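You operate a simulated robot arm through the tools that you are given. There is no shell and no other tool.

Carry out the task below with a simulated two-armed robot. There is one attempt and no reset: what you move stays moved.

Task
Roll the yellow plate's bubbles out, then seat it in the pull tray.
Fine: roll it on the rubber mat with the double roller, and park the roller on its rest.

The check looks at the end state, three seconds after you hand in, the way a careful person would. Anything else that was tipped, shoved, dropped, spilled or broken makes it a failure.

Robot
Two 7-joint arms with two-finger parallel grippers on one trunk that stands fixed in place. Base frame: the origin is at the foot of the trunk, x ahead of it, y to its left, z up. Readings come in cm, rad, newtons and seconds.
The left shoulder is at [2, 17, 120.3], the right one opposite. With the tool pointing down near the work surface each hand reaches from about 18 to 66 cm from the base axis, measured 20 degrees to its own side. Payload 3.8 kg a hand.
The tool frame of a hand sits at the grasp point between the pads (the TCP): z along the fingers, y along the line on which they close. The tips reach 3 cm beyond it. Largest opening 11 cm; finger width 2, thickness 1; the body of the gripper, 4.8 by 11.2 cm, starts 5.5 cm behind the TCP.
Orientation is that of the tool frame in the base frame, as a unit quaternion [x, y, z, w]. With the fingers straight down and closing along the base's y, the tool's x points along the base's -x, its y along +y and its z along -z.

Tools
- The arms move only by the tool step_arm. It takes "left_series", "right_series" or both (then of equal length, played together; a hand with none holds still); each is a list of rows, each a list of 3 entries, a list of its own where there are three numbers: the turn, a rotation vector about the base's x, y, z in rad, then the shift along the base's x, y, z in cm, then the finger opening in cm, from 0 to 11. In form: [[[rx, ry, rz], [x, y, z], grip], ...]. A call has 1 to 20 rows; each row shifts and turns the commanded pose from where the row before left it. Each row takes 0.2 s and may step no farther than 5 cm and 0.15 rad from the row before; otherwise, or with a gripper value out of range, the whole call is refused. Where a pose cannot be reached the arm comes as near as it can. A force on the tool above 80 N (or 10 N above the force at the start of the call, whichever is more), or a blocked arm, ends the call early, and 0.2 s more pass. Each finger travels about 7.2 cm/s and halts on what it meets, pressing with about 34 N; the grip force reading is that of the motor and also rises with nothing between the fingers. The clock runs only during rows and for 0.2 s after the last one: add rows that do not move to give the fingers time. The reply holds the time, the measured pose of the TCP, the force on the tool along the base axes, the opening and the grip force, in the units named above and with some noise, with the torque about the TCP (base axes, N m) and any sound that the robot's microphone picked up.
- Cameras (640 x 400 px; columns grow to the right, rows downward): "scene" is now at [9.06, 5.07, 135.63]; the picture's right is [0.58, -0.81, 0.00], its down [-0.46, -0.33, -0.82] and it looks along [0.67, 0.48, -0.57] (base axes); focal length 338 px, centre (320, 200). "left" rides on the left gripper at [7.3, -1.7, -10.3] in its tool frame; the picture's right is [0.23, 0.97, 0.00], its down [-0.76, 0.18, -0.62] and it looks along [-0.61, 0.14, 0.78] (tool axes); focal length 222 px, centre (320, 200). "right" rides on the right gripper at [7.2, 1.7, -10.3] in its tool frame; the picture's right is [-0.23, 0.97, 0.00], its down [-0.76, -0.18, -0.62] and it looks along [-0.61, -0.14, 0.78] (tool axes); focal length 222 px, centre (320, 200). There is no depth. A picture from a camera that has moved, and an enlarged one, comes with that camera's place and axes in the base frame and with its lens.
- camera(camera): a new picture of that camera. The clock stands still meanwhile.
- slide_trunk(by): slides the trunk up (or, below 0, down) by that many cm; the arms and the scene camera ride with it, the base frame stays. It gives what a move gives, with no picture.
- head_to(pan, tilt): turns the head with the scene camera to pan (to the left, within 1.396 rad either way) and tilt (down, from -0.506 to 1.204), counted from straight ahead of the robot. It gives what a move gives.
- close_up(camera, box): a new picture of the part [left, top, right, bottom] of that camera's present view, enlarged. The clock stands still meanwhile.
- sign_off(): hands the job in; it is judged then, once.

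Places have to be worked out from the pictures, the camera data and where the tool is seen. Open the grippers and draw the arms clear of the work before you hand the job in, unless the task says otherwise.

The tools are called after "Request:" as a command line: name --argument value ..., lists and objects as JSON in quotes. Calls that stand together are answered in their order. step_arm: Moves the arms, as the interface text tells. Its arguments: {"type":"object","properties":{"left_series":{"type":"array"},"right_series":{"type":"array"}},"required":[]} The other tools are called the same way: slide_trunk (by) slides the trunk up or down; head_to (pan, tilt) turns the head that bears the scene camera; camera (camera) takes a picture; close_up (camera, box) takes an enlarged picture of a part of a camera's view; sign_off () hands the job in.

At the start:

```text
t: 0.0
left_eef_pos: [39.99, 42.95, 112.01]
left_tcp_rot: [-0.001, 1.0, 0.0, -0.001]
left_force: [0.3, 0.0, 0.6]
left_moment: [0.01, -0.01, 0.01]
left_opening: 11.01
left_finger_force: 0.1
right_eef_pos: [41.42, 7.45, 113.42]
right_tcp_rot: [0.0, 1.0, 0.0, 0.0]
right_force: [0.5, 0.7, -0.3]
right_moment: [0.03, 0.01, 0.01]
right_opening: 10.97
right_finger_force: 0.0
trunk travel left (down, up): [-30.0, 27.0]
head pan, tilt: [0.625, 0.607]
```

scene: 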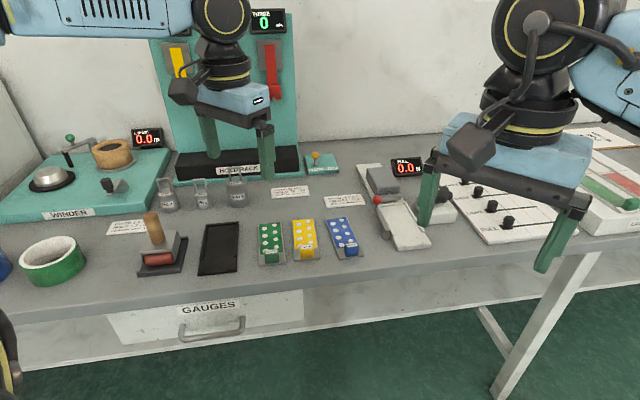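
right: 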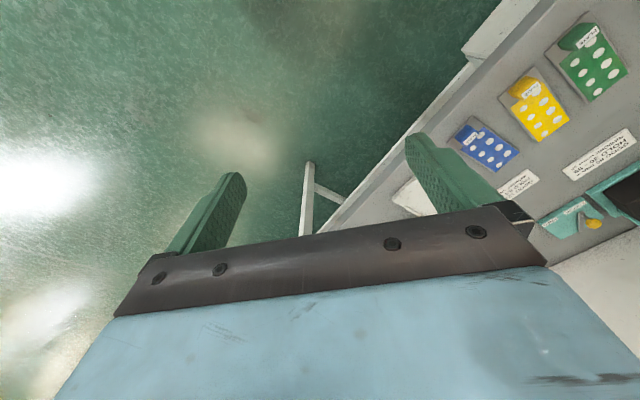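
left: 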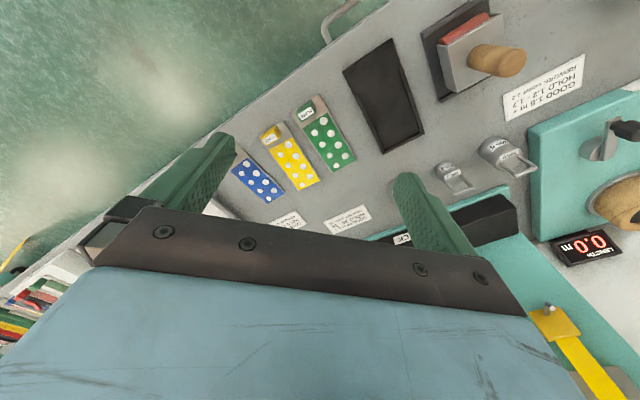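

I'll start by looking closely at the bench: the plates, mat, roller, rest and labels.

Request:
close_up --camera "scene" --box '[100, 180, 260, 280]'

Request:
close_up --camera "scene" --box '[240, 170, 400, 270]'

Request:
close_up --camera "scene" --box '[340, 150, 500, 250]'

Request:
close_up --camera "left" --box '[220, 0, 600, 240]'

```text
4.00 times, centred on (180, 230) of scene
camera zoom: at [9.06, 5.07, 135.63], right [0.58, -0.81, 0.0], down [-0.46, -0.33, -0.82], along [0.67, 0.48, -0.57], focal length 1353 px, centre (880, 80)
```

zoom: 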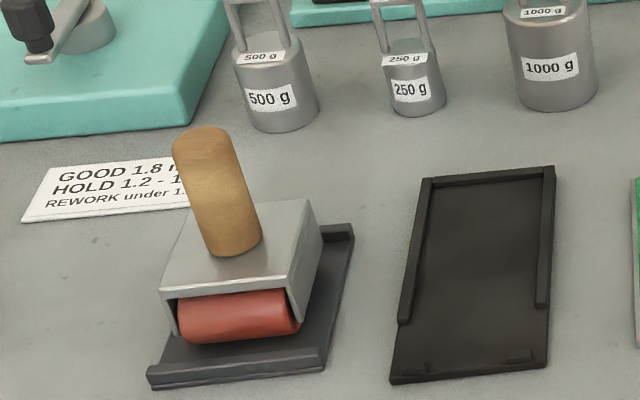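

```text
4.00 times, centred on (320, 220) of scene
camera zoom: at [9.06, 5.07, 135.63], right [0.58, -0.81, 0.0], down [-0.46, -0.33, -0.82], along [0.67, 0.48, -0.57], focal length 1353 px, centre (320, 120)
```

zoom: 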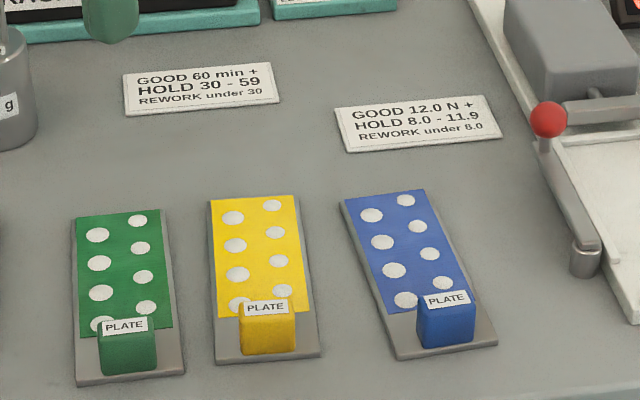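

```text
4.00 times, centred on (420, 200) of scene
camera zoom: at [9.06, 5.07, 135.63], right [0.58, -0.81, 0.0], down [-0.46, -0.33, -0.82], along [0.67, 0.48, -0.57], focal length 1353 px, centre (-80, 200)
```

zoom: 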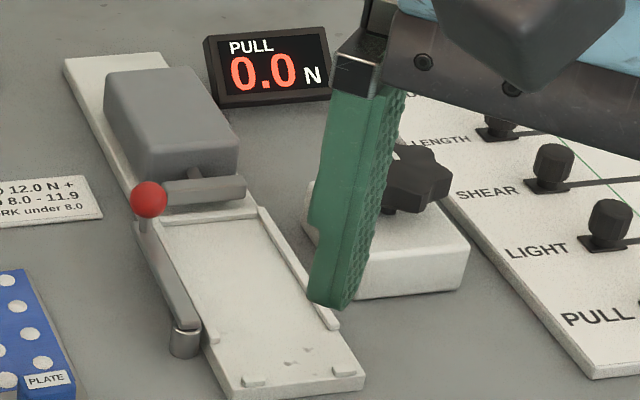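

```text
1.67 times, centred on (410, 120) of left
camera zoom: at [32.64, 41.24, 122.36], right [-0.23, 0.97, 0.0], down [0.76, 0.18, 0.62], along [0.61, 0.14, -0.78], focal length 370 px, centre (170, 333)
```

zoom: 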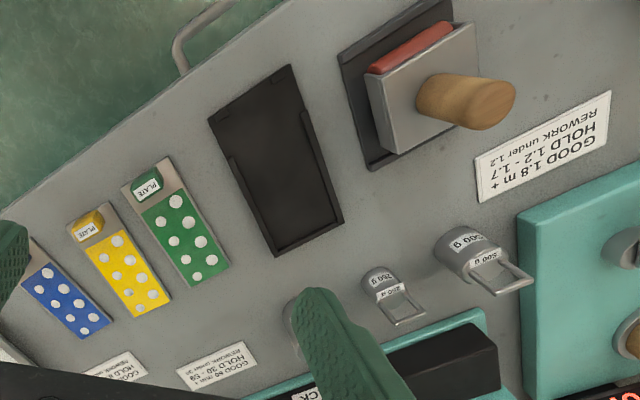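

The plates sit about z≈87 with the bench turned roughly 45° to the base. I'll look further left and right with the head to see everything, including whether there is another roller.

Request:
head_to --pan 1.15 --tilt 0.75

Request:
camera --camera "scene"

Request:
head_to --pan 0.15 --tilt 0.65

Request:
camera --camera "scene"

```text
t: 0.9
left_eef_pos: [39.97, 42.8, 111.97]
left_tcp_rot: [-0.001, 1.0, 0.0, 0.0]
left_force: [-0.6, -0.2, -0.2]
left_moment: [-0.03, -0.03, 0.0]
left_opening: 11.0
left_finger_force: 0.1
right_eef_pos: [41.5, 7.41, 113.33]
right_tcp_rot: [0.0, 1.0, 0.0, -0.001]
right_force: [-0.3, 0.3, -0.2]
right_moment: [0.02, 0.02, 0.01]
right_opening: 10.99
right_finger_force: 0.0
trunk travel left (down, up): [-30.0, 27.0]
head pan, tilt: [1.15, 0.75]
```

```text
taken
camera scene: at [5.3, 7.47, 134.4], right [0.91, -0.41, 0.0], down [-0.28, -0.62, -0.73], along [0.3, 0.67, -0.68], focal length 338 px, centre (320, 200)
```

scene: 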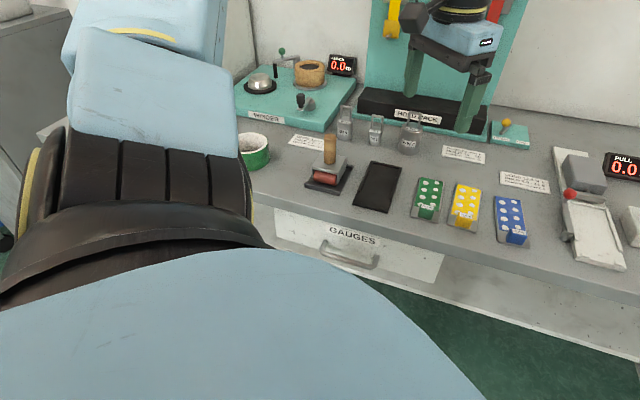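

```text
t: 2.2
left_eef_pos: [40.0, 42.94, 111.97]
left_tcp_rot: [0.0, 1.0, 0.0, 0.0]
left_force: [-0.3, 0.4, -0.1]
left_moment: [0.0, -0.01, 0.02]
left_opening: 11.01
left_finger_force: 0.1
right_eef_pos: [41.49, 7.45, 113.37]
right_tcp_rot: [0.001, 1.0, 0.0, 0.0]
right_force: [-0.4, 0.1, -1.0]
right_moment: [-0.03, -0.01, -0.01]
right_opening: 10.98
right_finger_force: 0.0
trunk travel left (down, up): [-30.0, 27.0]
head pan, tilt: [0.15, 0.649]
```

```text
taken
camera scene: at [10.49, 1.21, 135.26], right [0.15, -0.99, 0.0], down [-0.6, -0.09, -0.8], along [0.79, 0.12, -0.6], focal length 338 px, centre (320, 200)
```

scene: 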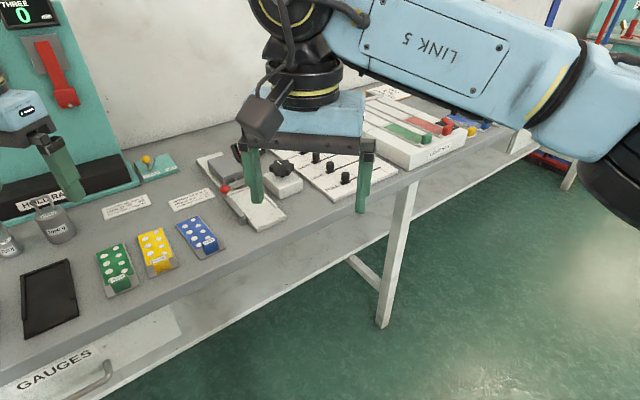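

Only one roller is visible (left of the mat, on its rest). I'll turn the left hand 45° to line up with the bench and raise nothing else, then look from its camera while moving the right arm back out of the scene camera's view.

Request:
step_arm --left_series '[[[0, 0, 0.15], [-1, 0, 1], 11], [[0, 0, 0.15], [-1, 0, 1], 11], [[0, 0, 0.15], [-1, 0, 1], 11], [[0, 0, 0.15], [-1, 0, 0], 11], [[0, 0, 0.15], [-1, 0, 0], 11], [[0, 0, 0.035], [-1, 0, 0], 11]]' --right_series '[[[0, 0, 0], [-2, -3, 1], 11], [[0, 0, 0], [-2, -3, 1], 11], [[0, 0, 0], [-2, -3, 1], 11], [[0, 0, 0], [-2, -3, 0], 11], [[0, 0, 0], [-2, -3, 0], 11], [[0, 0, 0], [-2, -3, 0], 11]]'

Request:
camera --camera "left"

Request:
head_to --pan 0.625 --tilt 0.7

Request:
camera --camera "scene"

```text
t: 3.6
left_eef_pos: [33.88, 42.75, 114.98]
left_tcp_rot: [-0.384, 0.923, 0.0, 0.001]
left_force: [-0.1, -0.3, 0.0]
left_moment: [0.0, 0.0, 0.02]
left_opening: 10.99
left_finger_force: 0.0
right_eef_pos: [29.36, -10.77, 116.26]
right_tcp_rot: [-0.001, 1.0, 0.0, 0.0]
right_force: [-0.4, -0.5, -0.8]
right_moment: [0.0, -0.06, 0.01]
right_opening: 11.0
right_finger_force: 0.1
trunk travel left (down, up): [-30.0, 27.0]
head pan, tilt: [0.15, 0.649]
```

```text
taken
camera left: at [29.88, 36.53, 125.34], right [-0.85, 0.53, 0.0], down [0.41, 0.66, 0.62], along [0.33, 0.53, -0.78], focal length 222 px, centre (320, 200)
```

left: 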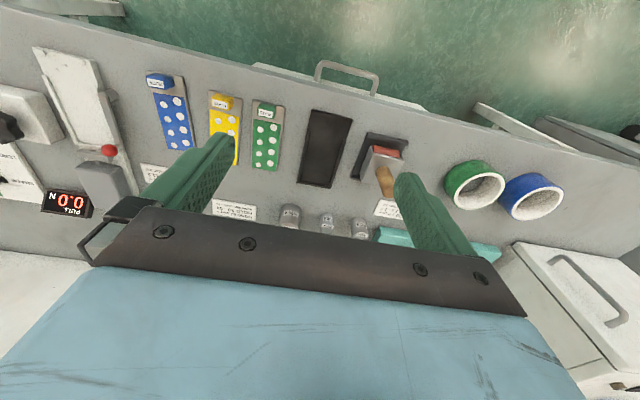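

```text
t: 4.5
left_eef_pos: [33.94, 42.85, 114.86]
left_tcp_rot: [-0.382, 0.924, 0.0, 0.0]
left_force: [-0.7, -0.1, -0.5]
left_moment: [-0.01, -0.01, 0.03]
left_opening: 10.99
left_finger_force: 0.0
right_eef_pos: [29.49, -10.63, 116.32]
right_tcp_rot: [0.0, 1.0, 0.0, 0.0]
right_force: [-0.2, 0.5, 0.2]
right_moment: [0.02, -0.04, 0.02]
right_opening: 11.01
right_finger_force: 0.1
trunk travel left (down, up): [-30.0, 27.0]
head pan, tilt: [0.625, 0.7]
```

```text
taken
camera scene: at [8.81, 4.88, 134.83], right [0.58, -0.81, 0.0], down [-0.52, -0.38, -0.76], along [0.62, 0.45, -0.64], focal length 338 px, centre (320, 200)
```

scene: 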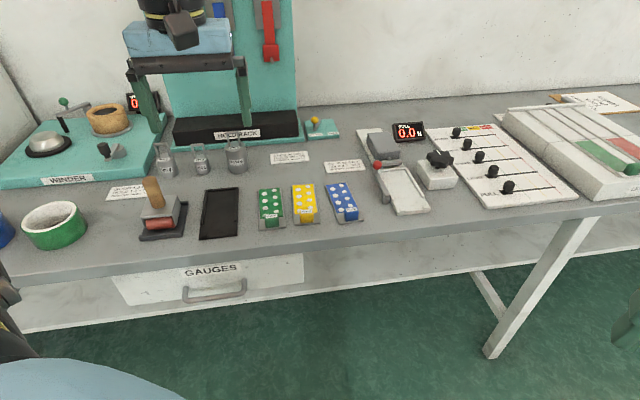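

Good view now. I'll zoom into each item with both cameras to measure.

Request:
close_up --camera "left" --box '[260, 90, 420, 190]'

Request:
close_up --camera "scene" --box '[120, 165, 280, 265]'

Request:
close_up --camera "scene" --box '[340, 120, 500, 220]'

Request:
close_up --camera "scene" --box '[240, 160, 400, 260]'

Request:
close_up --camera "left" --box '[10, 40, 210, 165]'

```text
4.00 times, centred on (340, 140) of left
camera zoom: at [29.93, 36.58, 125.28], right [-0.85, 0.53, 0.0], down [0.41, 0.66, 0.62], along [0.33, 0.53, -0.78], focal length 888 px, centre (240, 440)
```

zoom: 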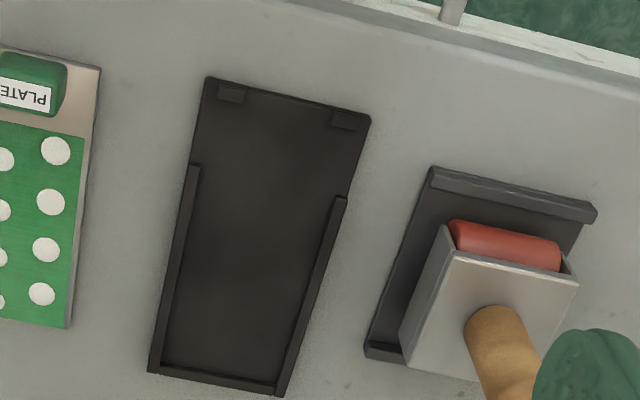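

```text
4.00 times, centred on (200, 215) of scene
camera zoom: at [8.81, 4.88, 134.83], right [0.58, -0.81, 0.0], down [-0.52, -0.38, -0.76], along [0.62, 0.45, -0.64], focal length 1353 px, centre (800, 140)
```

zoom: 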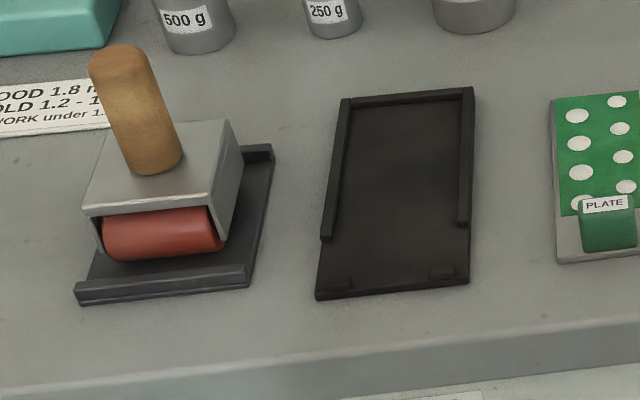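

```text
4.00 times, centred on (420, 170) of scene
camera zoom: at [8.81, 4.88, 134.83], right [0.58, -0.81, 0.0], down [-0.52, -0.38, -0.76], along [0.62, 0.45, -0.64], focal length 1353 px, centre (-80, 320)
```

zoom: 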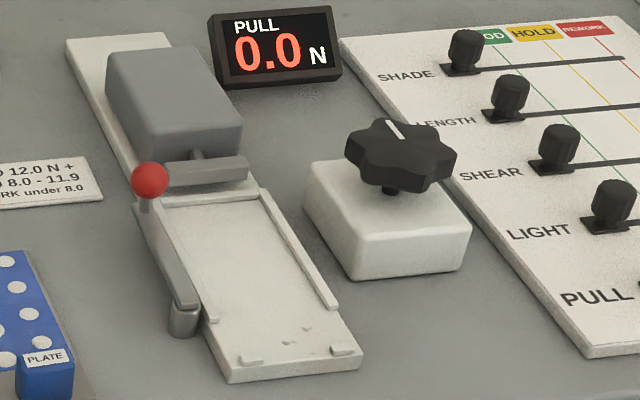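

```text
4.00 times, centred on (320, 210) of scene
camera zoom: at [8.81, 4.88, 134.83], right [0.58, -0.81, 0.0], down [-0.52, -0.38, -0.76], along [0.62, 0.45, -0.64], focal length 1353 px, centre (320, 160)
```

zoom: 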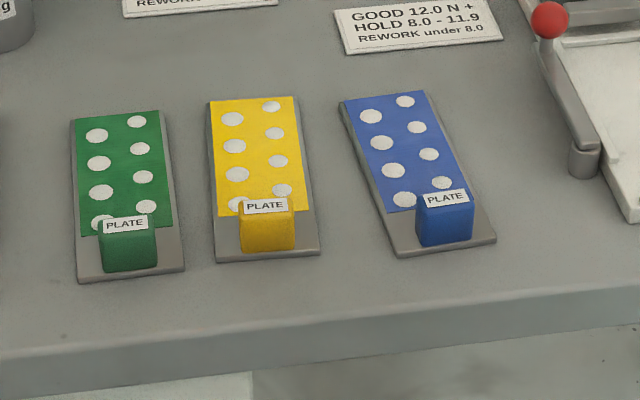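

```text
3.20 times, centred on (110, 102) of left
camera zoom: at [29.93, 36.58, 125.28], right [-0.85, 0.53, 0.0], down [0.41, 0.66, 0.62], along [0.33, 0.53, -0.78], focal length 711 px, centre (992, 512)
```

zoom: 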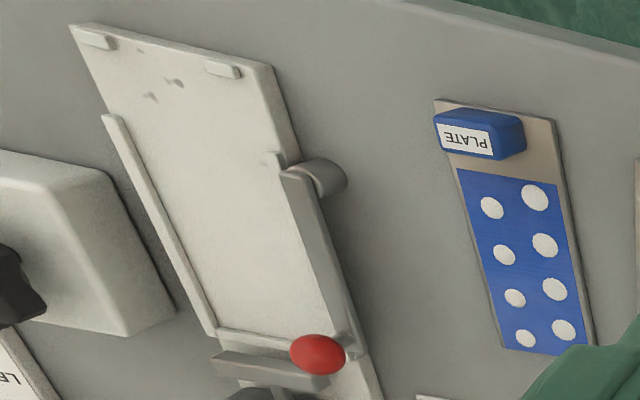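

The bench surface works out to about z≈86.3. Next I move the left hand above the yellow plate at a safe height for a precise look.

Request:
step_arm --left_series '[[[0, 0, 0], [4.2, -0.8, -2], 11], [[0, 0, 0], [4.2, -0.8, -2], 11], [[0, 0, 0], [4.2, -0.8, -2], 11], [[0, 0, 0], [4.2, -0.8, -2], 11], [[0, 0, 0], [0, 0, 0], 11]]'

Request:
camera --camera "left"

Request:
close_up --camera "left" --box '[220, 20, 420, 145]'

Request:
camera --camera "scene"

```text
t: 5.7
left_eef_pos: [50.47, 39.69, 107.12]
left_tcp_rot: [-0.382, 0.924, 0.0, 0.0]
left_force: [-0.6, -0.7, 0.7]
left_moment: [-0.02, 0.0, 0.01]
left_opening: 11.0
left_finger_force: 0.1
right_eef_pos: [29.35, -10.6, 116.36]
right_tcp_rot: [0.001, 1.0, 0.001, 0.0]
right_force: [0.4, 0.4, -0.3]
right_moment: [0.04, -0.03, -0.06]
right_opening: 11.0
right_finger_force: 0.0
trunk travel left (down, up): [-30.0, 27.0]
head pan, tilt: [0.625, 0.7]
```

```text
taken
camera left: at [46.54, 33.49, 117.33], right [-0.85, 0.53, 0.0], down [0.41, 0.66, 0.62], along [0.33, 0.53, -0.78], focal length 222 px, centre (320, 200)
```

left: 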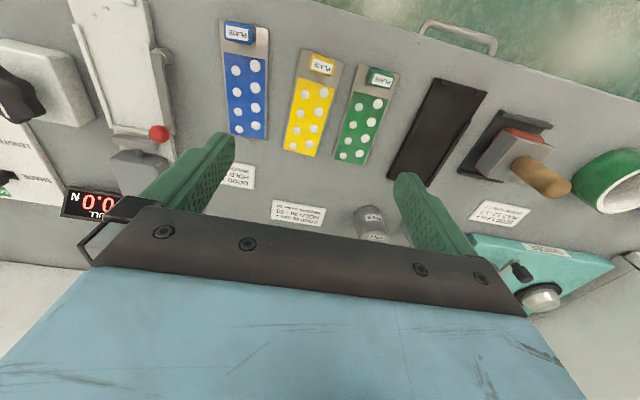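

```text
3.20 times, centred on (320, 82) of left
camera zoom: at [46.54, 33.49, 117.33], right [-0.85, 0.53, 0.0], down [0.41, 0.66, 0.62], along [0.33, 0.53, -0.78], focal length 711 px, centre (320, 576)
```

zoom: 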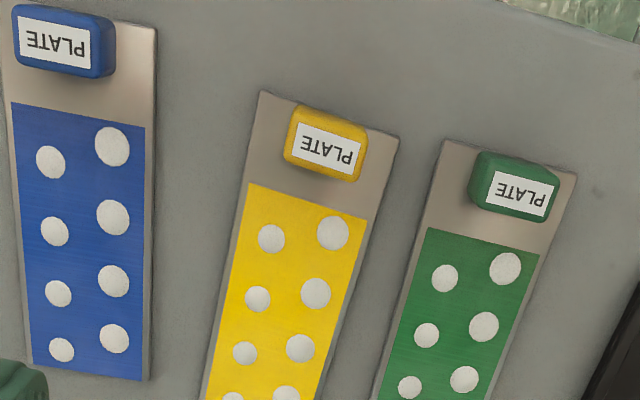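

```text
taken
camera scene: at [8.73, 4.88, 134.84], right [0.58, -0.81, 0.0], down [-0.52, -0.38, -0.77], along [0.62, 0.45, -0.64], focal length 338 px, centre (320, 200)
```

scene: 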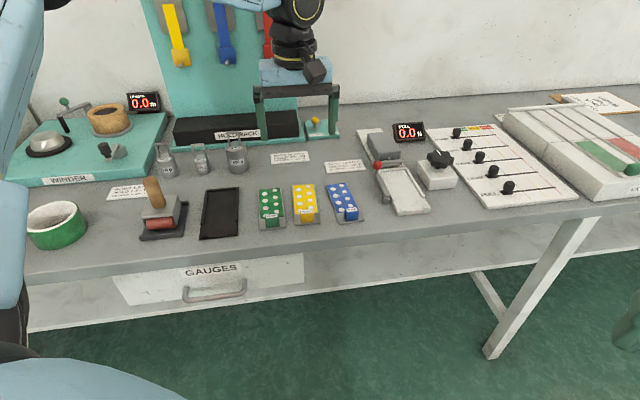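

The yellow plate's block top is at about [48.4, 36.9, 89.1], plate axis at about 43°. Before touching anything I'll check that the left hand can reach above the pull tray.

Request:
step_arm --left_series '[[[0, 0, 0], [2.7, -3.74, 0], 11], [[0, 0, 0], [2.7, -3.74, 0], 11], [[0, 0, 0], [2.7, -3.74, 0], 11], [[0, 0, 0], [2.7, -3.74, 0], 11], [[0, 0, 0], [2.5, -3.74, 0], 11], [[0, 0, 0], [0, 0, 0], 11]]'

Request:
camera --camera "left"

Request:
close_up --camera "left" --box '[220, 20, 420, 145]'

Request:
camera --camera "scene"

```text
t: 7.1
left_eef_pos: [54.81, 25.46, 108.25]
left_tcp_rot: [-0.382, 0.924, 0.0, 0.0]
left_force: [0.0, 0.5, 0.6]
left_moment: [-0.01, 0.01, -0.02]
left_opening: 10.98
left_finger_force: 0.0
left hand out of reach, approached as far as the arm can: row 3, 4, 5
right_eef_pos: [29.46, -10.66, 116.18]
right_tcp_rot: [0.0, 1.0, -0.001, 0.0]
right_force: [-0.5, 0.0, -0.4]
right_moment: [0.0, 0.03, -0.01]
right_opening: 10.98
right_finger_force: 0.1
trunk travel left (down, up): [-30.0, 27.0]
head pan, tilt: [0.625, 0.7]
```

```text
taken
camera left: at [50.81, 19.06, 118.6], right [-0.85, 0.53, 0.0], down [0.41, 0.66, 0.62], along [0.33, 0.53, -0.78], focal length 222 px, centre (320, 200)
```

left: 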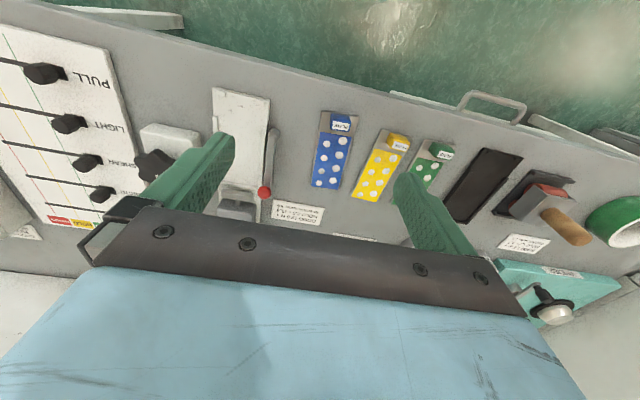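

```text
3.20 times, centred on (320, 82) of left
camera zoom: at [50.81, 19.06, 118.6], right [-0.85, 0.53, 0.0], down [0.41, 0.66, 0.62], along [0.33, 0.53, -0.78], focal length 711 px, centre (320, 576)
```

zoom: 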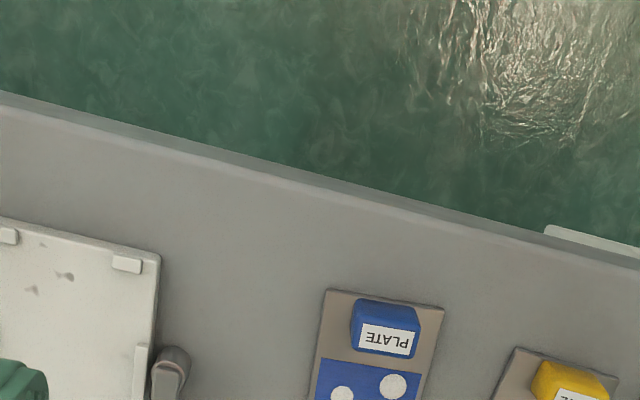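

```text
taken
camera scene: at [8.83, 4.9, 134.82], right [0.58, -0.81, 0.0], down [-0.52, -0.38, -0.76], along [0.62, 0.45, -0.64], focal length 338 px, centre (320, 200)
```

scene: 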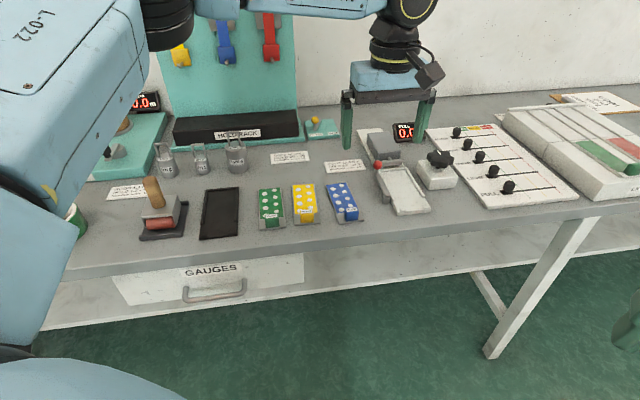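

At z≈108 the vertical tool falls short of the tray; raising the trunk should bring the shoulder level with the wrist and give more reach. I'll raise it 14 cm and test again.

Request:
slide_trunk --by 14

Request:
step_arm --left_series '[[[0, 0, 0], [0, 0, -3], 11], [[0, 0, 0], [0, 0, -3], 11], [[0, 0, 0], [0, 0, -3], 11], [[0, 0, 0], [0, 0, -3], 11], [[0, 0, 0], [0, 0, -2], 11], [[0, 0, 0], [1.5, -1, -1], 11], [[0, 0, 0], [1.5, -1, -1], 11], [[0, 0, 0], [0, 0, 0], 11]]'

```text
t: 8.8
left_eef_pos: [54.59, 25.4, 122.32]
left_tcp_rot: [-0.383, 0.924, 0.0, 0.0]
left_force: [-1.0, 0.6, 0.8]
left_moment: [0.0, -0.01, -0.01]
left_opening: 10.99
left_finger_force: 0.1
right_eef_pos: [29.47, -10.56, 130.18]
right_tcp_rot: [0.0, 1.0, -0.001, 0.0]
right_force: [0.1, 0.9, 0.1]
right_moment: [0.04, -0.01, -0.05]
right_opening: 11.02
right_finger_force: 0.0
trunk travel left (down, up): [-44.0, 13.0]
head pan, tilt: [0.625, 0.7]
```

```text
t: 10.6
left_eef_pos: [51.35, 27.2, 109.88]
left_tcp_rot: [-0.382, 0.924, 0.0, 0.001]
left_force: [-0.2, -0.1, 0.8]
left_moment: [0.03, 0.01, -0.04]
left_opening: 10.98
left_finger_force: 0.1
left hand out of reach, approached as far as the arm can: row 1, 2, 3, 4, 5, 6, 7
right_eef_pos: [29.41, -10.68, 130.2]
right_tcp_rot: [0.0, 1.0, 0.0, 0.001]
right_force: [-0.1, -0.6, 0.2]
right_moment: [0.0, -0.02, -0.04]
right_opening: 10.99
right_finger_force: 0.0
trunk travel left (down, up): [-44.0, 13.0]
head pan, tilt: [0.625, 0.7]
```

Reach got worse with the trunk raised, so the wrist is below the shoulder there. I'll bring the hand back to its earlier good pose, then lower the trunk and probe the reach again closer to working height.

Request:
step_arm --left_series '[[[0, 0, 0], [-1, 3, 1], 11], [[0, 0, 0], [-1, 3, 1], 11], [[0, 0, 0], [-1, 3, 1], 11], [[0, 0, 0], [0, 3, 1], 11], [[0, 0, 0], [0, 0, 0], 11]]'

Request:
slide_trunk --by -14

```text
t: 11.8
left_eef_pos: [48.36, 39.21, 113.76]
left_tcp_rot: [-0.383, 0.924, 0.0, -0.001]
left_force: [0.7, 0.0, -0.2]
left_moment: [0.03, -0.01, -0.04]
left_opening: 11.01
left_finger_force: 0.1
right_eef_pos: [29.47, -10.66, 130.2]
right_tcp_rot: [0.0, 1.0, 0.0, 0.0]
right_force: [-0.4, -0.4, -0.2]
right_moment: [0.0, 0.0, -0.01]
right_opening: 11.0
right_finger_force: 0.1
trunk travel left (down, up): [-44.0, 13.0]
head pan, tilt: [0.625, 0.7]
```

```text
t: 13.5
left_eef_pos: [48.26, 39.24, 99.94]
left_tcp_rot: [-0.383, 0.924, 0.0, 0.001]
left_force: [1.3, -0.4, -0.3]
left_moment: [-0.01, -0.02, 0.02]
left_opening: 11.0
left_finger_force: 0.0
right_eef_pos: [29.35, -10.65, 116.1]
right_tcp_rot: [0.0, 1.0, 0.001, -0.001]
right_force: [-0.8, -0.7, 0.4]
right_moment: [0.0, -0.01, 0.02]
right_opening: 10.99
right_finger_force: 0.2
trunk travel left (down, up): [-30.0, 27.0]
head pan, tilt: [0.625, 0.7]
```

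Commands restart from the measured pose each call. Now at z≈100 with trunk at its original height, I probe toward the tray in small stages.

Request:
step_arm --left_series '[[[0, 0, 0], [2.6, -3.0, 0], 11], [[0, 0, 0], [2.6, -3.0, 0], 11], [[0, 0, 0], [2.6, -3.0, 0], 11], [[0, 0, 0], [0, 0, 0], 11]]'

Request:
step_arm --left_series '[[[0, 0, 0], [1.3, -1.5, 0], 11], [[0, 0, 0], [1.3, -1.5, 0], 11], [[0, 0, 0], [0, 0, 0], 11]]'

```text
t: 14.5
left_eef_pos: [55.17, 30.52, 100.25]
left_tcp_rot: [-0.383, 0.924, 0.0, 0.002]
left_force: [0.4, 0.8, 0.7]
left_moment: [-0.01, 0.02, 0.02]
left_opening: 11.01
left_finger_force: 0.0
left hand out of reach, approached as far as the arm can: row 3
right_eef_pos: [29.45, -10.59, 116.27]
right_tcp_rot: [0.0, 1.0, 0.0, 0.0]
right_force: [-0.1, -0.3, 0.0]
right_moment: [0.04, -0.03, -0.03]
right_opening: 11.0
right_finger_force: 0.1
trunk travel left (down, up): [-30.0, 27.0]
head pan, tilt: [0.625, 0.7]
```

```text
t: 15.3
left_eef_pos: [54.93, 28.75, 101.29]
left_tcp_rot: [-0.383, 0.924, -0.001, 0.001]
left_force: [0.3, 0.0, 0.4]
left_moment: [0.04, 0.0, 0.0]
left_opening: 11.02
left_finger_force: 0.1
left hand out of reach, approached as far as the arm can: row 1, 2
right_eef_pos: [29.42, -10.62, 116.17]
right_tcp_rot: [-0.001, 1.0, -0.001, 0.001]
right_force: [0.0, 0.6, -0.2]
right_moment: [0.02, -0.01, -0.02]
right_opening: 10.99
right_finger_force: 0.1
trunk travel left (down, up): [-30.0, 27.0]
head pan, tilt: [0.625, 0.7]
```

Reach gets better when the hand is higher relative to the shoulder, so a lower trunk should help. I'll raise the hand clear, lower the trunk 16 cm and probe again.

Request:
step_arm --left_series '[[[0, 0, 0], [-2, 2, 4], 11], [[0, 0, 0], [-2, 2, 4], 11], [[0, 0, 0], [0, 0, 4], 11], [[0, 0, 0], [0, 0, 3], 11], [[0, 0, 0], [0, 0, 0], 11]]'

Request:
slide_trunk --by -16

Request:
step_arm --left_series '[[[0, 0, 0], [2.6, -3.0, 0], 11], [[0, 0, 0], [2.6, -3.0, 0], 11], [[0, 0, 0], [2.0, -2.0, 0], 11], [[0, 0, 0], [2.0, -2.0, 0], 11], [[0, 0, 0], [0, 0, 0], 11]]'

```text
t: 16.5
left_eef_pos: [50.57, 32.83, 116.28]
left_tcp_rot: [-0.382, 0.924, 0.0, 0.0]
left_force: [-0.3, -0.4, 1.0]
left_moment: [0.0, -0.03, 0.0]
left_opening: 11.0
left_finger_force: 0.0
right_eef_pos: [29.43, -10.59, 116.24]
right_tcp_rot: [0.0, 1.0, 0.0, 0.0]
right_force: [-0.5, -0.1, -0.2]
right_moment: [0.03, -0.01, 0.02]
right_opening: 11.02
right_finger_force: 0.0
trunk travel left (down, up): [-30.0, 27.0]
head pan, tilt: [0.625, 0.7]
```

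```text
t: 18.3
left_eef_pos: [50.7, 32.77, 100.27]
left_tcp_rot: [-0.382, 0.924, -0.001, 0.0]
left_force: [1.4, -0.4, 0.2]
left_moment: [0.02, 0.01, -0.01]
left_opening: 11.03
left_finger_force: 0.0
right_eef_pos: [29.46, -10.82, 100.28]
right_tcp_rot: [0.0, 1.0, 0.0, 0.0]
right_force: [-0.2, 0.6, -0.6]
right_moment: [0.05, 0.0, 0.02]
right_opening: 11.01
right_finger_force: 0.1
trunk travel left (down, up): [-14.0, 43.0]
head pan, tilt: [0.625, 0.7]
```

```text
t: 19.5
left_eef_pos: [54.78, 25.41, 99.51]
left_tcp_rot: [-0.383, 0.924, -0.001, 0.001]
left_force: [0.8, 0.2, -0.2]
left_moment: [0.0, -0.02, -0.03]
left_opening: 11.01
left_finger_force: 0.0
left hand out of reach, approached as far as the arm can: row 2, 3, 4
right_eef_pos: [29.47, -10.63, 100.2]
right_tcp_rot: [0.0, 1.0, 0.0, 0.0]
right_force: [-0.1, 0.2, 0.3]
right_moment: [0.0, 0.01, 0.02]
right_opening: 11.01
right_finger_force: 0.0
trunk travel left (down, up): [-14.0, 43.0]
head pan, tilt: [0.625, 0.7]
```

The limit looks azimuth-dependent (a joint limit tied to the 45° yaw rather than pure distance). I'll test with the hand turned back to yaw 0 here.

Request:
step_arm --left_series '[[[0, 0, -0.15], [0, 0, 0], 11], [[0, 0, -0.15], [0, 0, 0], 11], [[0, 0, -0.15], [0, 0, 0], 11], [[0, 0, -0.15], [0, 0, 0], 11], [[0, 0, -0.15], [0, 0, 0], 11], [[0, 0, -0.035], [0, 0, 0], 11], [[0, 0, 0], [2.0, -1.0, 0], 11], [[0, 0, 0], [2.0, -1.0, 0], 11], [[0, 0, 0], [2.0, -1.0, 0], 11], [[0, 0, 0], [0, 0, 0], 11]]'

```text
t: 21.7
left_eef_pos: [54.79, 25.26, 99.34]
left_tcp_rot: [-0.001, 1.0, -0.001, 0.001]
left_force: [-0.1, 0.7, -0.1]
left_moment: [-0.01, 0.01, 0.0]
left_opening: 10.99
left_finger_force: 0.1
left hand out of reach, approached as far as the arm can: row 7, 8, 9
right_eef_pos: [29.33, -10.65, 100.16]
right_tcp_rot: [0.0, 1.0, 0.0, 0.0]
right_force: [0.3, 0.2, 0.3]
right_moment: [-0.01, 0.02, -0.02]
right_opening: 11.01
right_finger_force: 0.1
trunk travel left (down, up): [-14.0, 43.0]
head pan, tilt: [0.625, 0.7]
```

Yaw isn't the limit. I'll look at the arm's actual posture to see what is limiting it.

Request:
head_to --pan 0.7 --tilt 0.35

Request:
camera --camera "scene"

Request:
camera --camera "right"

```text
t: 22.5
left_eef_pos: [54.85, 25.43, 99.37]
left_tcp_rot: [0.0, 1.0, -0.001, 0.001]
left_force: [-0.1, 1.4, -0.4]
left_moment: [-0.03, -0.01, -0.02]
left_opening: 11.0
left_finger_force: 0.1
right_eef_pos: [29.39, -10.67, 100.24]
right_tcp_rot: [0.0, 1.0, 0.001, 0.0]
right_force: [0.5, -0.7, 0.1]
right_moment: [0.0, -0.01, 0.02]
right_opening: 11.0
right_finger_force: 0.0
trunk travel left (down, up): [-14.0, 43.0]
head pan, tilt: [0.7, 0.351]
```

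```text
taken
camera scene: at [9.03, 5.91, 121.96], right [0.64, -0.77, 0.0], down [-0.26, -0.22, -0.94], along [0.72, 0.6, -0.34], focal length 338 px, centre (320, 200)
```

scene: 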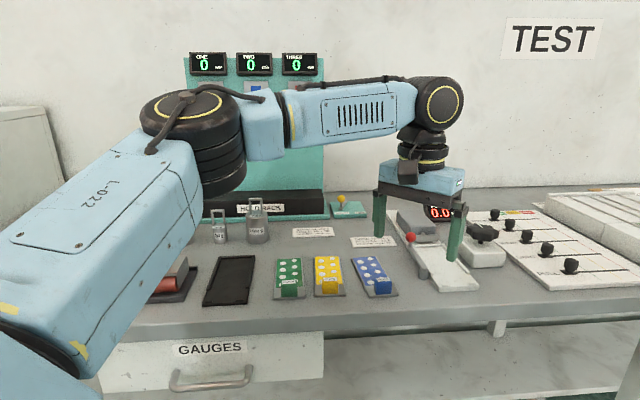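

```text
taken
camera right: at [22.28, -8.89, 110.45], right [0.23, 0.97, 0.0], down [0.76, -0.18, 0.62], along [0.61, -0.14, -0.78], focal length 222 px, centre (320, 200)
```

right: 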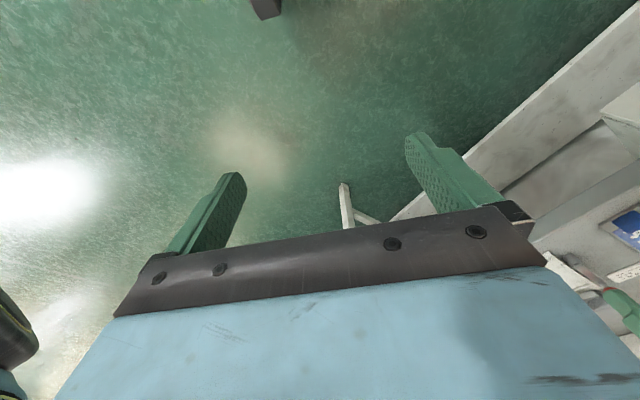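

The arm is not stretched out—the elbow is bent outward by ~60°, so a joint limit or local posture is stopping it. I'll draw the hand in and re-extend along a different path (from the middle outward) to see if it gets further.

Request:
step_arm --left_series '[[[0, 0, 0], [-4, -2, 2], 11], [[0, 0, 0], [-4, -2, 2], 11], [[0, 0, 0], [-4, -2, 1], 11], [[0, 0, 0], [-4, -2, 0], 11], [[0, 0, 0], [-4, -2, 0], 11], [[0, 0, 0], [0, 0, 0], 11]]'

Request:
step_arm --left_series '[[[0, 0, 0], [4, 1, 0], 11], [[0, 0, 0], [4, 1, 0], 11], [[0, 0, 0], [4, 1, 0], 11], [[0, 0, 0], [4, 1, 0], 11], [[0, 0, 0], [4, 1, 0], 11], [[0, 0, 0], [3, 1, 0], 11], [[0, 0, 0], [0, 0, 0], 11]]'

Request:
camera --camera "scene"

```text
t: 23.9
left_eef_pos: [34.68, 15.13, 104.53]
left_tcp_rot: [-0.001, 1.0, -0.001, 0.0]
left_force: [1.0, -0.2, 0.1]
left_moment: [0.0, 0.02, -0.01]
left_opening: 11.02
left_finger_force: 0.2
right_eef_pos: [29.41, -10.58, 100.23]
right_tcp_rot: [0.001, 1.0, 0.0, 0.0]
right_force: [0.2, 0.3, -0.1]
right_moment: [0.02, 0.01, 0.01]
right_opening: 11.02
right_finger_force: 0.0
trunk travel left (down, up): [-14.0, 43.0]
head pan, tilt: [0.7, 0.351]
```

```text
t: 25.5
left_eef_pos: [53.56, 24.55, 103.22]
left_tcp_rot: [-0.001, 1.0, 0.0, 0.002]
left_force: [0.2, 0.2, 0.7]
left_moment: [-0.02, -0.02, -0.01]
left_opening: 11.01
left_finger_force: 0.0
left hand out of reach, approached as far as the arm can: row 4, 5, 6
right_eef_pos: [29.44, -10.55, 100.24]
right_tcp_rot: [0.0, 1.0, 0.0, -0.001]
right_force: [0.2, 0.1, -0.5]
right_moment: [0.01, 0.0, -0.02]
right_opening: 10.99
right_finger_force: 0.1
trunk travel left (down, up): [-14.0, 43.0]
head pan, tilt: [0.7, 0.351]
```

```text
taken
camera scene: at [9.05, 5.91, 121.97], right [0.64, -0.76, 0.0], down [-0.26, -0.22, -0.94], along [0.72, 0.6, -0.34], focal length 338 px, centre (320, 200)
```

scene: 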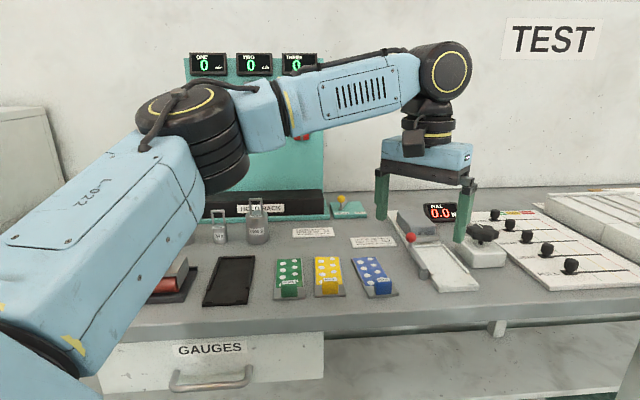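

The elbow stays swung out at a limit. I'll test whether tilting the tool outward (fingertips away from the body) lets the hand reach farther, here in free air.

Request:
step_arm --left_series '[[[0, -0.15, 0], [1, 0, 1], 11], [[0, -0.15, 0], [1, 0, 1], 11], [[0, 0, 0], [2, 0, 0], 11], [[0, 0, 0], [2, 0, 0], 11], [[0, 0, 0], [2, 0, 0], 11], [[0, 0, 0], [0, 0, 0], 11]]'

```text
t: 26.9
left_eef_pos: [59.4, 25.42, 104.61]
left_tcp_rot: [0.0, 0.989, -0.001, 0.15]
left_force: [0.1, -0.5, -0.2]
left_moment: [0.01, 0.03, 0.0]
left_opening: 11.0
left_finger_force: 0.0
left hand out of reach, approached as far as the arm can: row 4, 5
right_eef_pos: [29.43, -10.48, 100.28]
right_tcp_rot: [-0.001, 1.0, 0.0, 0.001]
right_force: [-0.5, 0.8, -0.3]
right_moment: [-0.03, -0.01, 0.0]
right_opening: 10.99
right_finger_force: 0.2
trunk travel left (down, up): [-14.0, 43.0]
head pan, tilt: [0.7, 0.351]
```

Wrist position, not tool angle, is the limit, and it depends on where the elbow swings. I'll move the right hand out of the way and try approaching the tray with the left hand from the right-hand side so the elbow comes forward.

Request:
step_arm --left_series '[[[0, 0.15, 0], [-4, -1, 1], 11], [[0, 0.15, 0], [-4, -2, 1], 11], [[0, 0, 0], [-4, -2, 1], 11], [[0, 0, 0], [-4, -3, 0], 11], [[0, 0, 0], [-3, -3, 0], 11], [[0, 0, 0], [0, 0, 0], 11]]' --right_series '[[[0, 0, 0], [0, -4, 2], 11], [[0, 0, 0], [0, -4, 2], 11], [[0, 0, 0], [0, -4, 2], 11], [[0, 0, 0], [0, -4, 2], 11], [[0, 0, 0], [0, -4, 2], 11], [[0, 0, 0], [0, -4, 0], 11]]'

Request:
step_arm --left_series '[[[0, 0, 0], [0, -4, 0], 11], [[0, 0, 0], [0, -4, 0], 11], [[0, 0, 0], [0, -4, 0], 11], [[0, 0, 0], [0, 0, 0], 11]]'

Request:
step_arm --left_series '[[[0, 0, 0], [3, 3, 0], 11], [[0, 0, 0], [3, 3, 0], 11], [[0, 0, 0], [3, 3, 0], 11], [[0, 0, 0], [3, 3, 0], 11], [[0, 0, 0], [3, 3, 0], 11], [[0, 0, 0], [3, 1, 0], 11], [[0, 0, 0], [0, 0, 0], 11]]'

Request:
camera --camera "scene"

```text
t: 28.3
left_eef_pos: [39.53, 14.86, 109.12]
left_tcp_rot: [-0.001, 1.0, 0.0, 0.0]
left_force: [-0.5, -0.1, 0.2]
left_moment: [0.0, -0.01, 0.01]
left_opening: 10.99
left_finger_force: 0.1
left hand out of reach, approached as far as the arm can: row 2
right_eef_pos: [29.28, -34.84, 110.12]
right_tcp_rot: [-0.002, 1.0, 0.001, 0.001]
right_force: [0.5, -0.1, -0.5]
right_moment: [0.02, 0.04, -0.01]
right_opening: 11.02
right_finger_force: 0.1
trunk travel left (down, up): [-14.0, 43.0]
head pan, tilt: [0.7, 0.351]
```

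```text
t: 29.3
left_eef_pos: [39.74, 13.93, 109.16]
left_tcp_rot: [-0.001, 1.0, -0.001, 0.002]
left_force: [-0.1, -0.8, 0.7]
left_moment: [-0.01, -0.01, 0.0]
left_opening: 10.97
left_finger_force: 0.2
left hand out of reach, approached as far as the arm can: row 1, 2, 3
right_eef_pos: [29.38, -34.71, 110.12]
right_tcp_rot: [0.0, 1.0, 0.0, 0.001]
right_force: [0.1, 0.2, 0.4]
right_moment: [0.01, 0.0, -0.01]
right_opening: 10.99
right_finger_force: 0.1
trunk travel left (down, up): [-14.0, 43.0]
head pan, tilt: [0.7, 0.351]
```

```text
t: 30.9
left_eef_pos: [54.0, 30.76, 109.15]
left_tcp_rot: [-0.001, 1.0, 0.0, -0.001]
left_force: [0.9, 0.0, -0.6]
left_moment: [0.02, 0.02, -0.01]
left_opening: 11.02
left_finger_force: 0.0
left hand out of reach, approached as far as the arm can: row 5, 6
right_eef_pos: [29.5, -34.77, 110.18]
right_tcp_rot: [0.0, 1.0, 0.0, 0.0]
right_force: [0.1, 0.4, -0.6]
right_moment: [0.0, 0.02, -0.03]
right_opening: 10.96
right_finger_force: 0.0
trunk travel left (down, up): [-14.0, 43.0]
head pan, tilt: [0.7, 0.351]
```

```text
taken
camera scene: at [9.01, 5.93, 121.97], right [0.64, -0.76, 0.0], down [-0.26, -0.22, -0.94], along [0.72, 0.6, -0.34], focal length 338 px, centre (320, 200)
```

scene: 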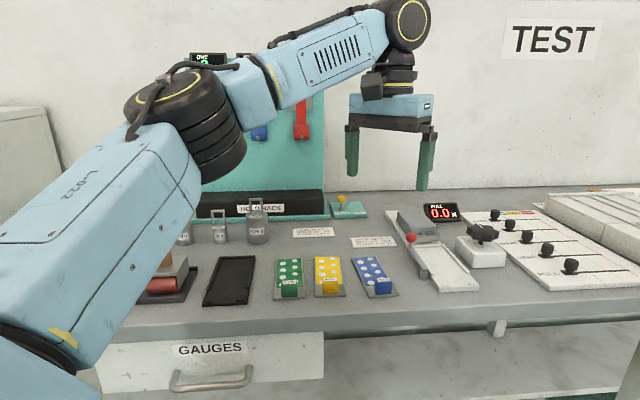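

The left elbow seems stuck swung outward. As a diagnostic I'll check whether the right arm can return to its start position (which crossed the centreline), with the left hand moved aside.

Request:
step_arm --left_series '[[[0, 0, 0], [-3, 3, 1], 11], [[0, 0, 0], [-3, 3, 1], 11], [[0, 0, 0], [-3, 3, 1], 11], [[0, 0, 0], [-3, 3, 0], 11], [[0, 0, 0], [0, 0, 0], 11], [[0, 0, 0], [0, 0, 0], 11], [[0, 0, 0], [0, 0, 0], 11], [[0, 0, 0], [0, 0, 0], 11], [[0, 0, 0], [0, 0, 0], 11], [[0, 0, 0], [0, 0, 0], 11]]' --right_series '[[[0, 0, 0], [2, 4, -2], 11], [[0, 0, 0], [2, 4, -2], 11], [[0, 0, 0], [2, 4, -2], 11], [[0, 0, 0], [2, 4, -2], 11], [[0, 0, 0], [2, 4, -2], 11], [[0, 0, 0], [2, 4, 0], 11], [[0, 0, 0], [0, 4, 0], 11], [[0, 0, 0], [0, 4, 0], 11], [[0, 0, 0], [0, 4, 0], 11], [[0, 0, 0], [0, 4, 0], 11]]'

Request:
camera --camera "scene"

```text
t: 33.1
left_eef_pos: [42.33, 42.69, 111.98]
left_tcp_rot: [-0.001, 1.0, -0.001, 0.0]
left_force: [0.6, 1.3, 0.2]
left_moment: [0.02, 0.0, -0.03]
left_opening: 11.01
left_finger_force: 0.1
right_eef_pos: [41.32, 5.64, 100.17]
right_tcp_rot: [0.0, 1.0, 0.0, 0.0]
right_force: [-0.4, 0.4, 1.0]
right_moment: [-0.02, 0.0, 0.0]
right_opening: 10.99
right_finger_force: 0.1
trunk travel left (down, up): [-14.0, 43.0]
head pan, tilt: [0.7, 0.351]
```

```text
taken
camera scene: at [9.03, 5.96, 121.96], right [0.64, -0.77, 0.0], down [-0.26, -0.22, -0.94], along [0.72, 0.6, -0.34], focal length 338 px, centre (320, 200)
```

scene: 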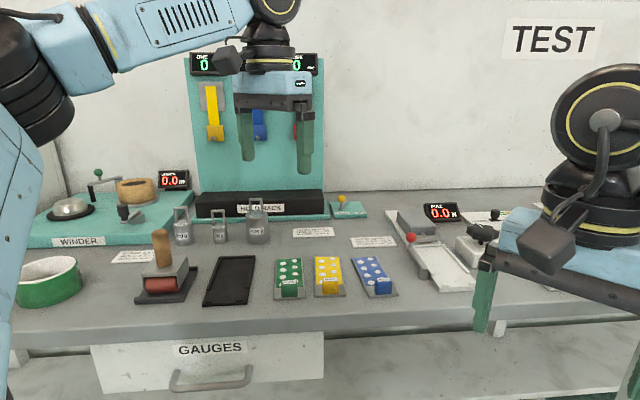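

The right arm moves there freely. I'll probe how far the right arm reaches toward the tray, at safe height.

Request:
step_arm --right_series '[[[0, 0, 0], [2, 1, 1], 11], [[0, 0, 0], [2, 1, 1], 11], [[0, 0, 0], [2, 1, 0], 11], [[0, 0, 0], [2, 1, 0], 11], [[0, 0, 0], [2, 1, 0], 11], [[0, 0, 0], [2, 1, 0], 11], [[0, 0, 0], [2, 1, 0], 11], [[0, 0, 0], [0, 0, 0], 11]]'

Request:
camera --camera "scene"

```text
t: 34.9
left_eef_pos: [42.23, 42.6, 112.1]
left_tcp_rot: [-0.001, 1.0, 0.0, 0.0]
left_force: [0.8, -0.6, -0.5]
left_moment: [-0.01, 0.01, 0.0]
left_opening: 10.99
left_finger_force: 0.0
right_eef_pos: [51.24, 10.16, 102.02]
right_tcp_rot: [0.0, 1.0, 0.001, 0.001]
right_force: [-0.3, 0.3, 0.6]
right_moment: [0.01, 0.0, -0.01]
right_opening: 11.0
right_finger_force: 0.1
right hand out of reach, approached as far as the arm can: row 5, 6, 7
trunk travel left (down, up): [-14.0, 43.0]
head pan, tilt: [0.7, 0.351]
```

```text
taken
camera scene: at [9.03, 5.92, 121.97], right [0.64, -0.76, 0.0], down [-0.26, -0.22, -0.94], along [0.72, 0.6, -0.34], focal length 338 px, centre (320, 200)
```

scene: 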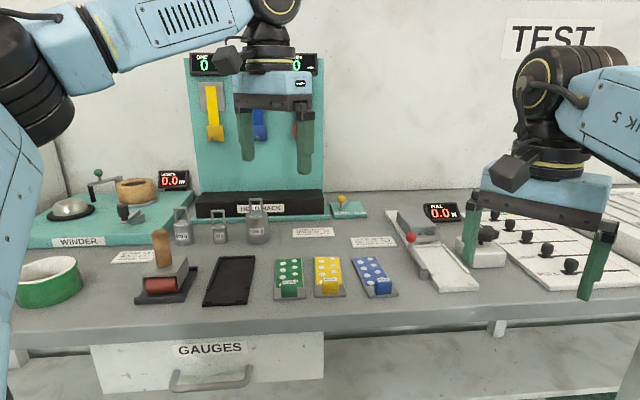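

The right arm reaches farther relative to its shoulder than the left does, so the left arm is in a different posture. I'll look at both arms with the head to compare.

Request:
head_to --pan -0.5 --tilt 0.2

Request:
camera --camera "scene"

Request:
head_to --pan 1.2 --tilt 0.2

Request:
camera --camera "scene"

```text
t: 36.3
left_eef_pos: [42.3, 42.61, 112.04]
left_tcp_rot: [0.0, 1.0, -0.001, 0.0]
left_force: [0.4, -0.1, -0.2]
left_moment: [-0.05, -0.01, 0.01]
left_opening: 10.99
left_finger_force: 0.1
right_eef_pos: [51.11, 9.97, 102.13]
right_tcp_rot: [-0.001, 1.0, 0.0, 0.001]
right_force: [-0.4, 0.3, -0.9]
right_moment: [-0.02, -0.06, 0.0]
right_opening: 11.01
right_finger_force: 0.0
trunk travel left (down, up): [-14.0, 43.0]
head pan, tilt: [-0.499, 0.201]
```

```text
taken
camera scene: at [10.09, -4.55, 123.37], right [-0.48, -0.88, 0.0], down [-0.18, 0.1, -0.98], along [0.86, -0.47, -0.2], focal length 338 px, centre (320, 200)
```

scene: 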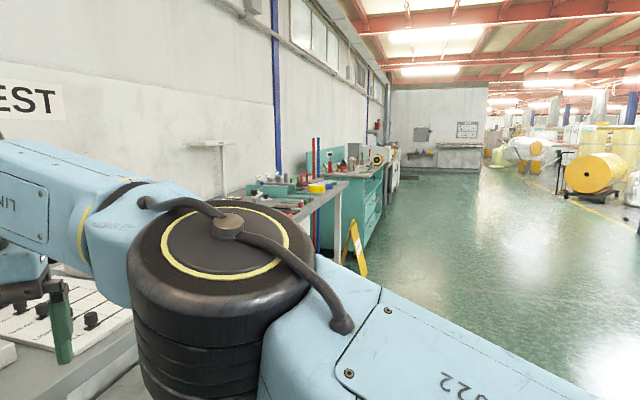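

```text
t: 38.1
left_eef_pos: [42.27, 42.72, 112.03]
left_tcp_rot: [0.0, 1.0, -0.001, 0.0]
left_force: [0.0, -0.5, -0.9]
left_moment: [0.0, 0.02, 0.0]
left_opening: 11.04
left_finger_force: 0.0
right_eef_pos: [51.18, 10.18, 102.13]
right_tcp_rot: [0.0, 1.0, 0.001, 0.001]
right_force: [0.6, -0.1, -0.2]
right_moment: [-0.02, 0.01, -0.03]
right_opening: 11.01
right_finger_force: 0.1
trunk travel left (down, up): [-14.0, 43.0]
head pan, tilt: [1.201, 0.201]
```

```text
taken
camera scene: at [5.28, 8.6, 123.37], right [0.93, -0.36, 0.0], down [-0.07, -0.19, -0.98], along [0.35, 0.91, -0.2], focal length 338 px, centre (320, 200)
```

scene: 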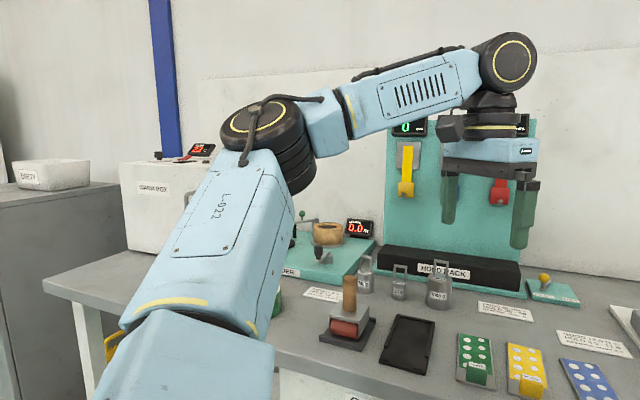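

The two arms' elbows mirror each other, but their shoulders may not. I'll look down at each shoulder to compare their configuration.

Request:
head_to --pan 1.39 --tilt 0.9

Request:
camera --camera "scene"

Request:
head_to --pan -1.39 --tilt 0.9

Request:
camera --camera "scene"

```text
t: 39.1
left_eef_pos: [42.44, 42.56, 112.16]
left_tcp_rot: [-0.001, 1.0, -0.001, 0.0]
left_force: [0.7, 0.3, -0.5]
left_moment: [0.01, -0.02, -0.03]
left_opening: 10.98
left_finger_force: 0.0
right_eef_pos: [51.16, 10.11, 102.08]
right_tcp_rot: [0.0, 1.0, 0.0, 0.001]
right_force: [-0.6, 0.1, 0.0]
right_moment: [0.0, 0.01, -0.01]
right_opening: 10.96
right_finger_force: 0.2
trunk travel left (down, up): [-14.0, 43.0]
head pan, tilt: [1.389, 0.901]
```

```text
taken
camera scene: at [3.28, 7.34, 117.22], right [0.98, -0.18, 0.0], down [-0.14, -0.77, -0.62], along [0.11, 0.61, -0.78], focal length 338 px, centre (320, 200)
```

scene: 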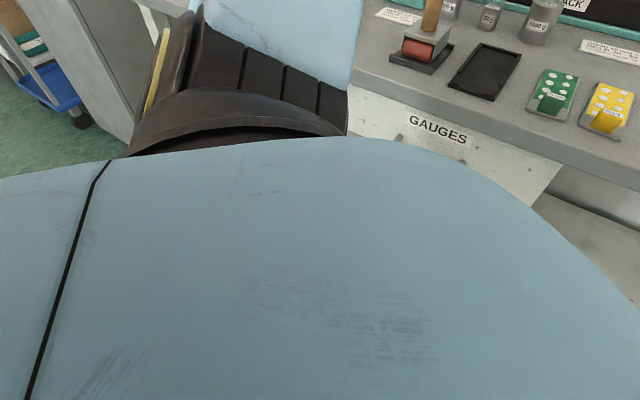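

```text
t: 41.6
left_eef_pos: [42.2, 42.65, 112.01]
left_tcp_rot: [-0.001, 1.0, -0.001, 0.0]
left_force: [-0.1, 0.0, -0.1]
left_moment: [0.01, -0.03, -0.02]
left_opening: 11.0
left_finger_force: 0.0
right_eef_pos: [51.14, 10.11, 102.02]
right_tcp_rot: [0.0, 1.0, 0.001, 0.001]
right_force: [-0.4, -0.3, 0.7]
right_moment: [0.01, 0.02, 0.04]
right_opening: 10.98
right_finger_force: 0.1
trunk travel left (down, up): [-14.0, 43.0]
head pan, tilt: [-1.389, 0.901]
```

```text
taken
camera scene: at [3.28, -7.51, 117.21], right [-0.98, -0.18, 0.0], down [-0.14, 0.77, -0.62], along [0.11, -0.61, -0.78], focal length 338 px, centre (320, 200)
```

scene: 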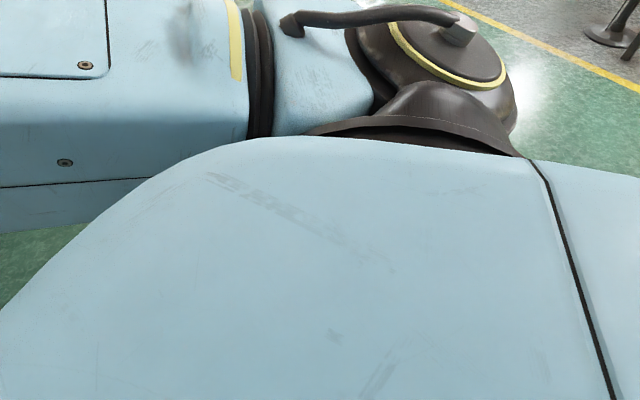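

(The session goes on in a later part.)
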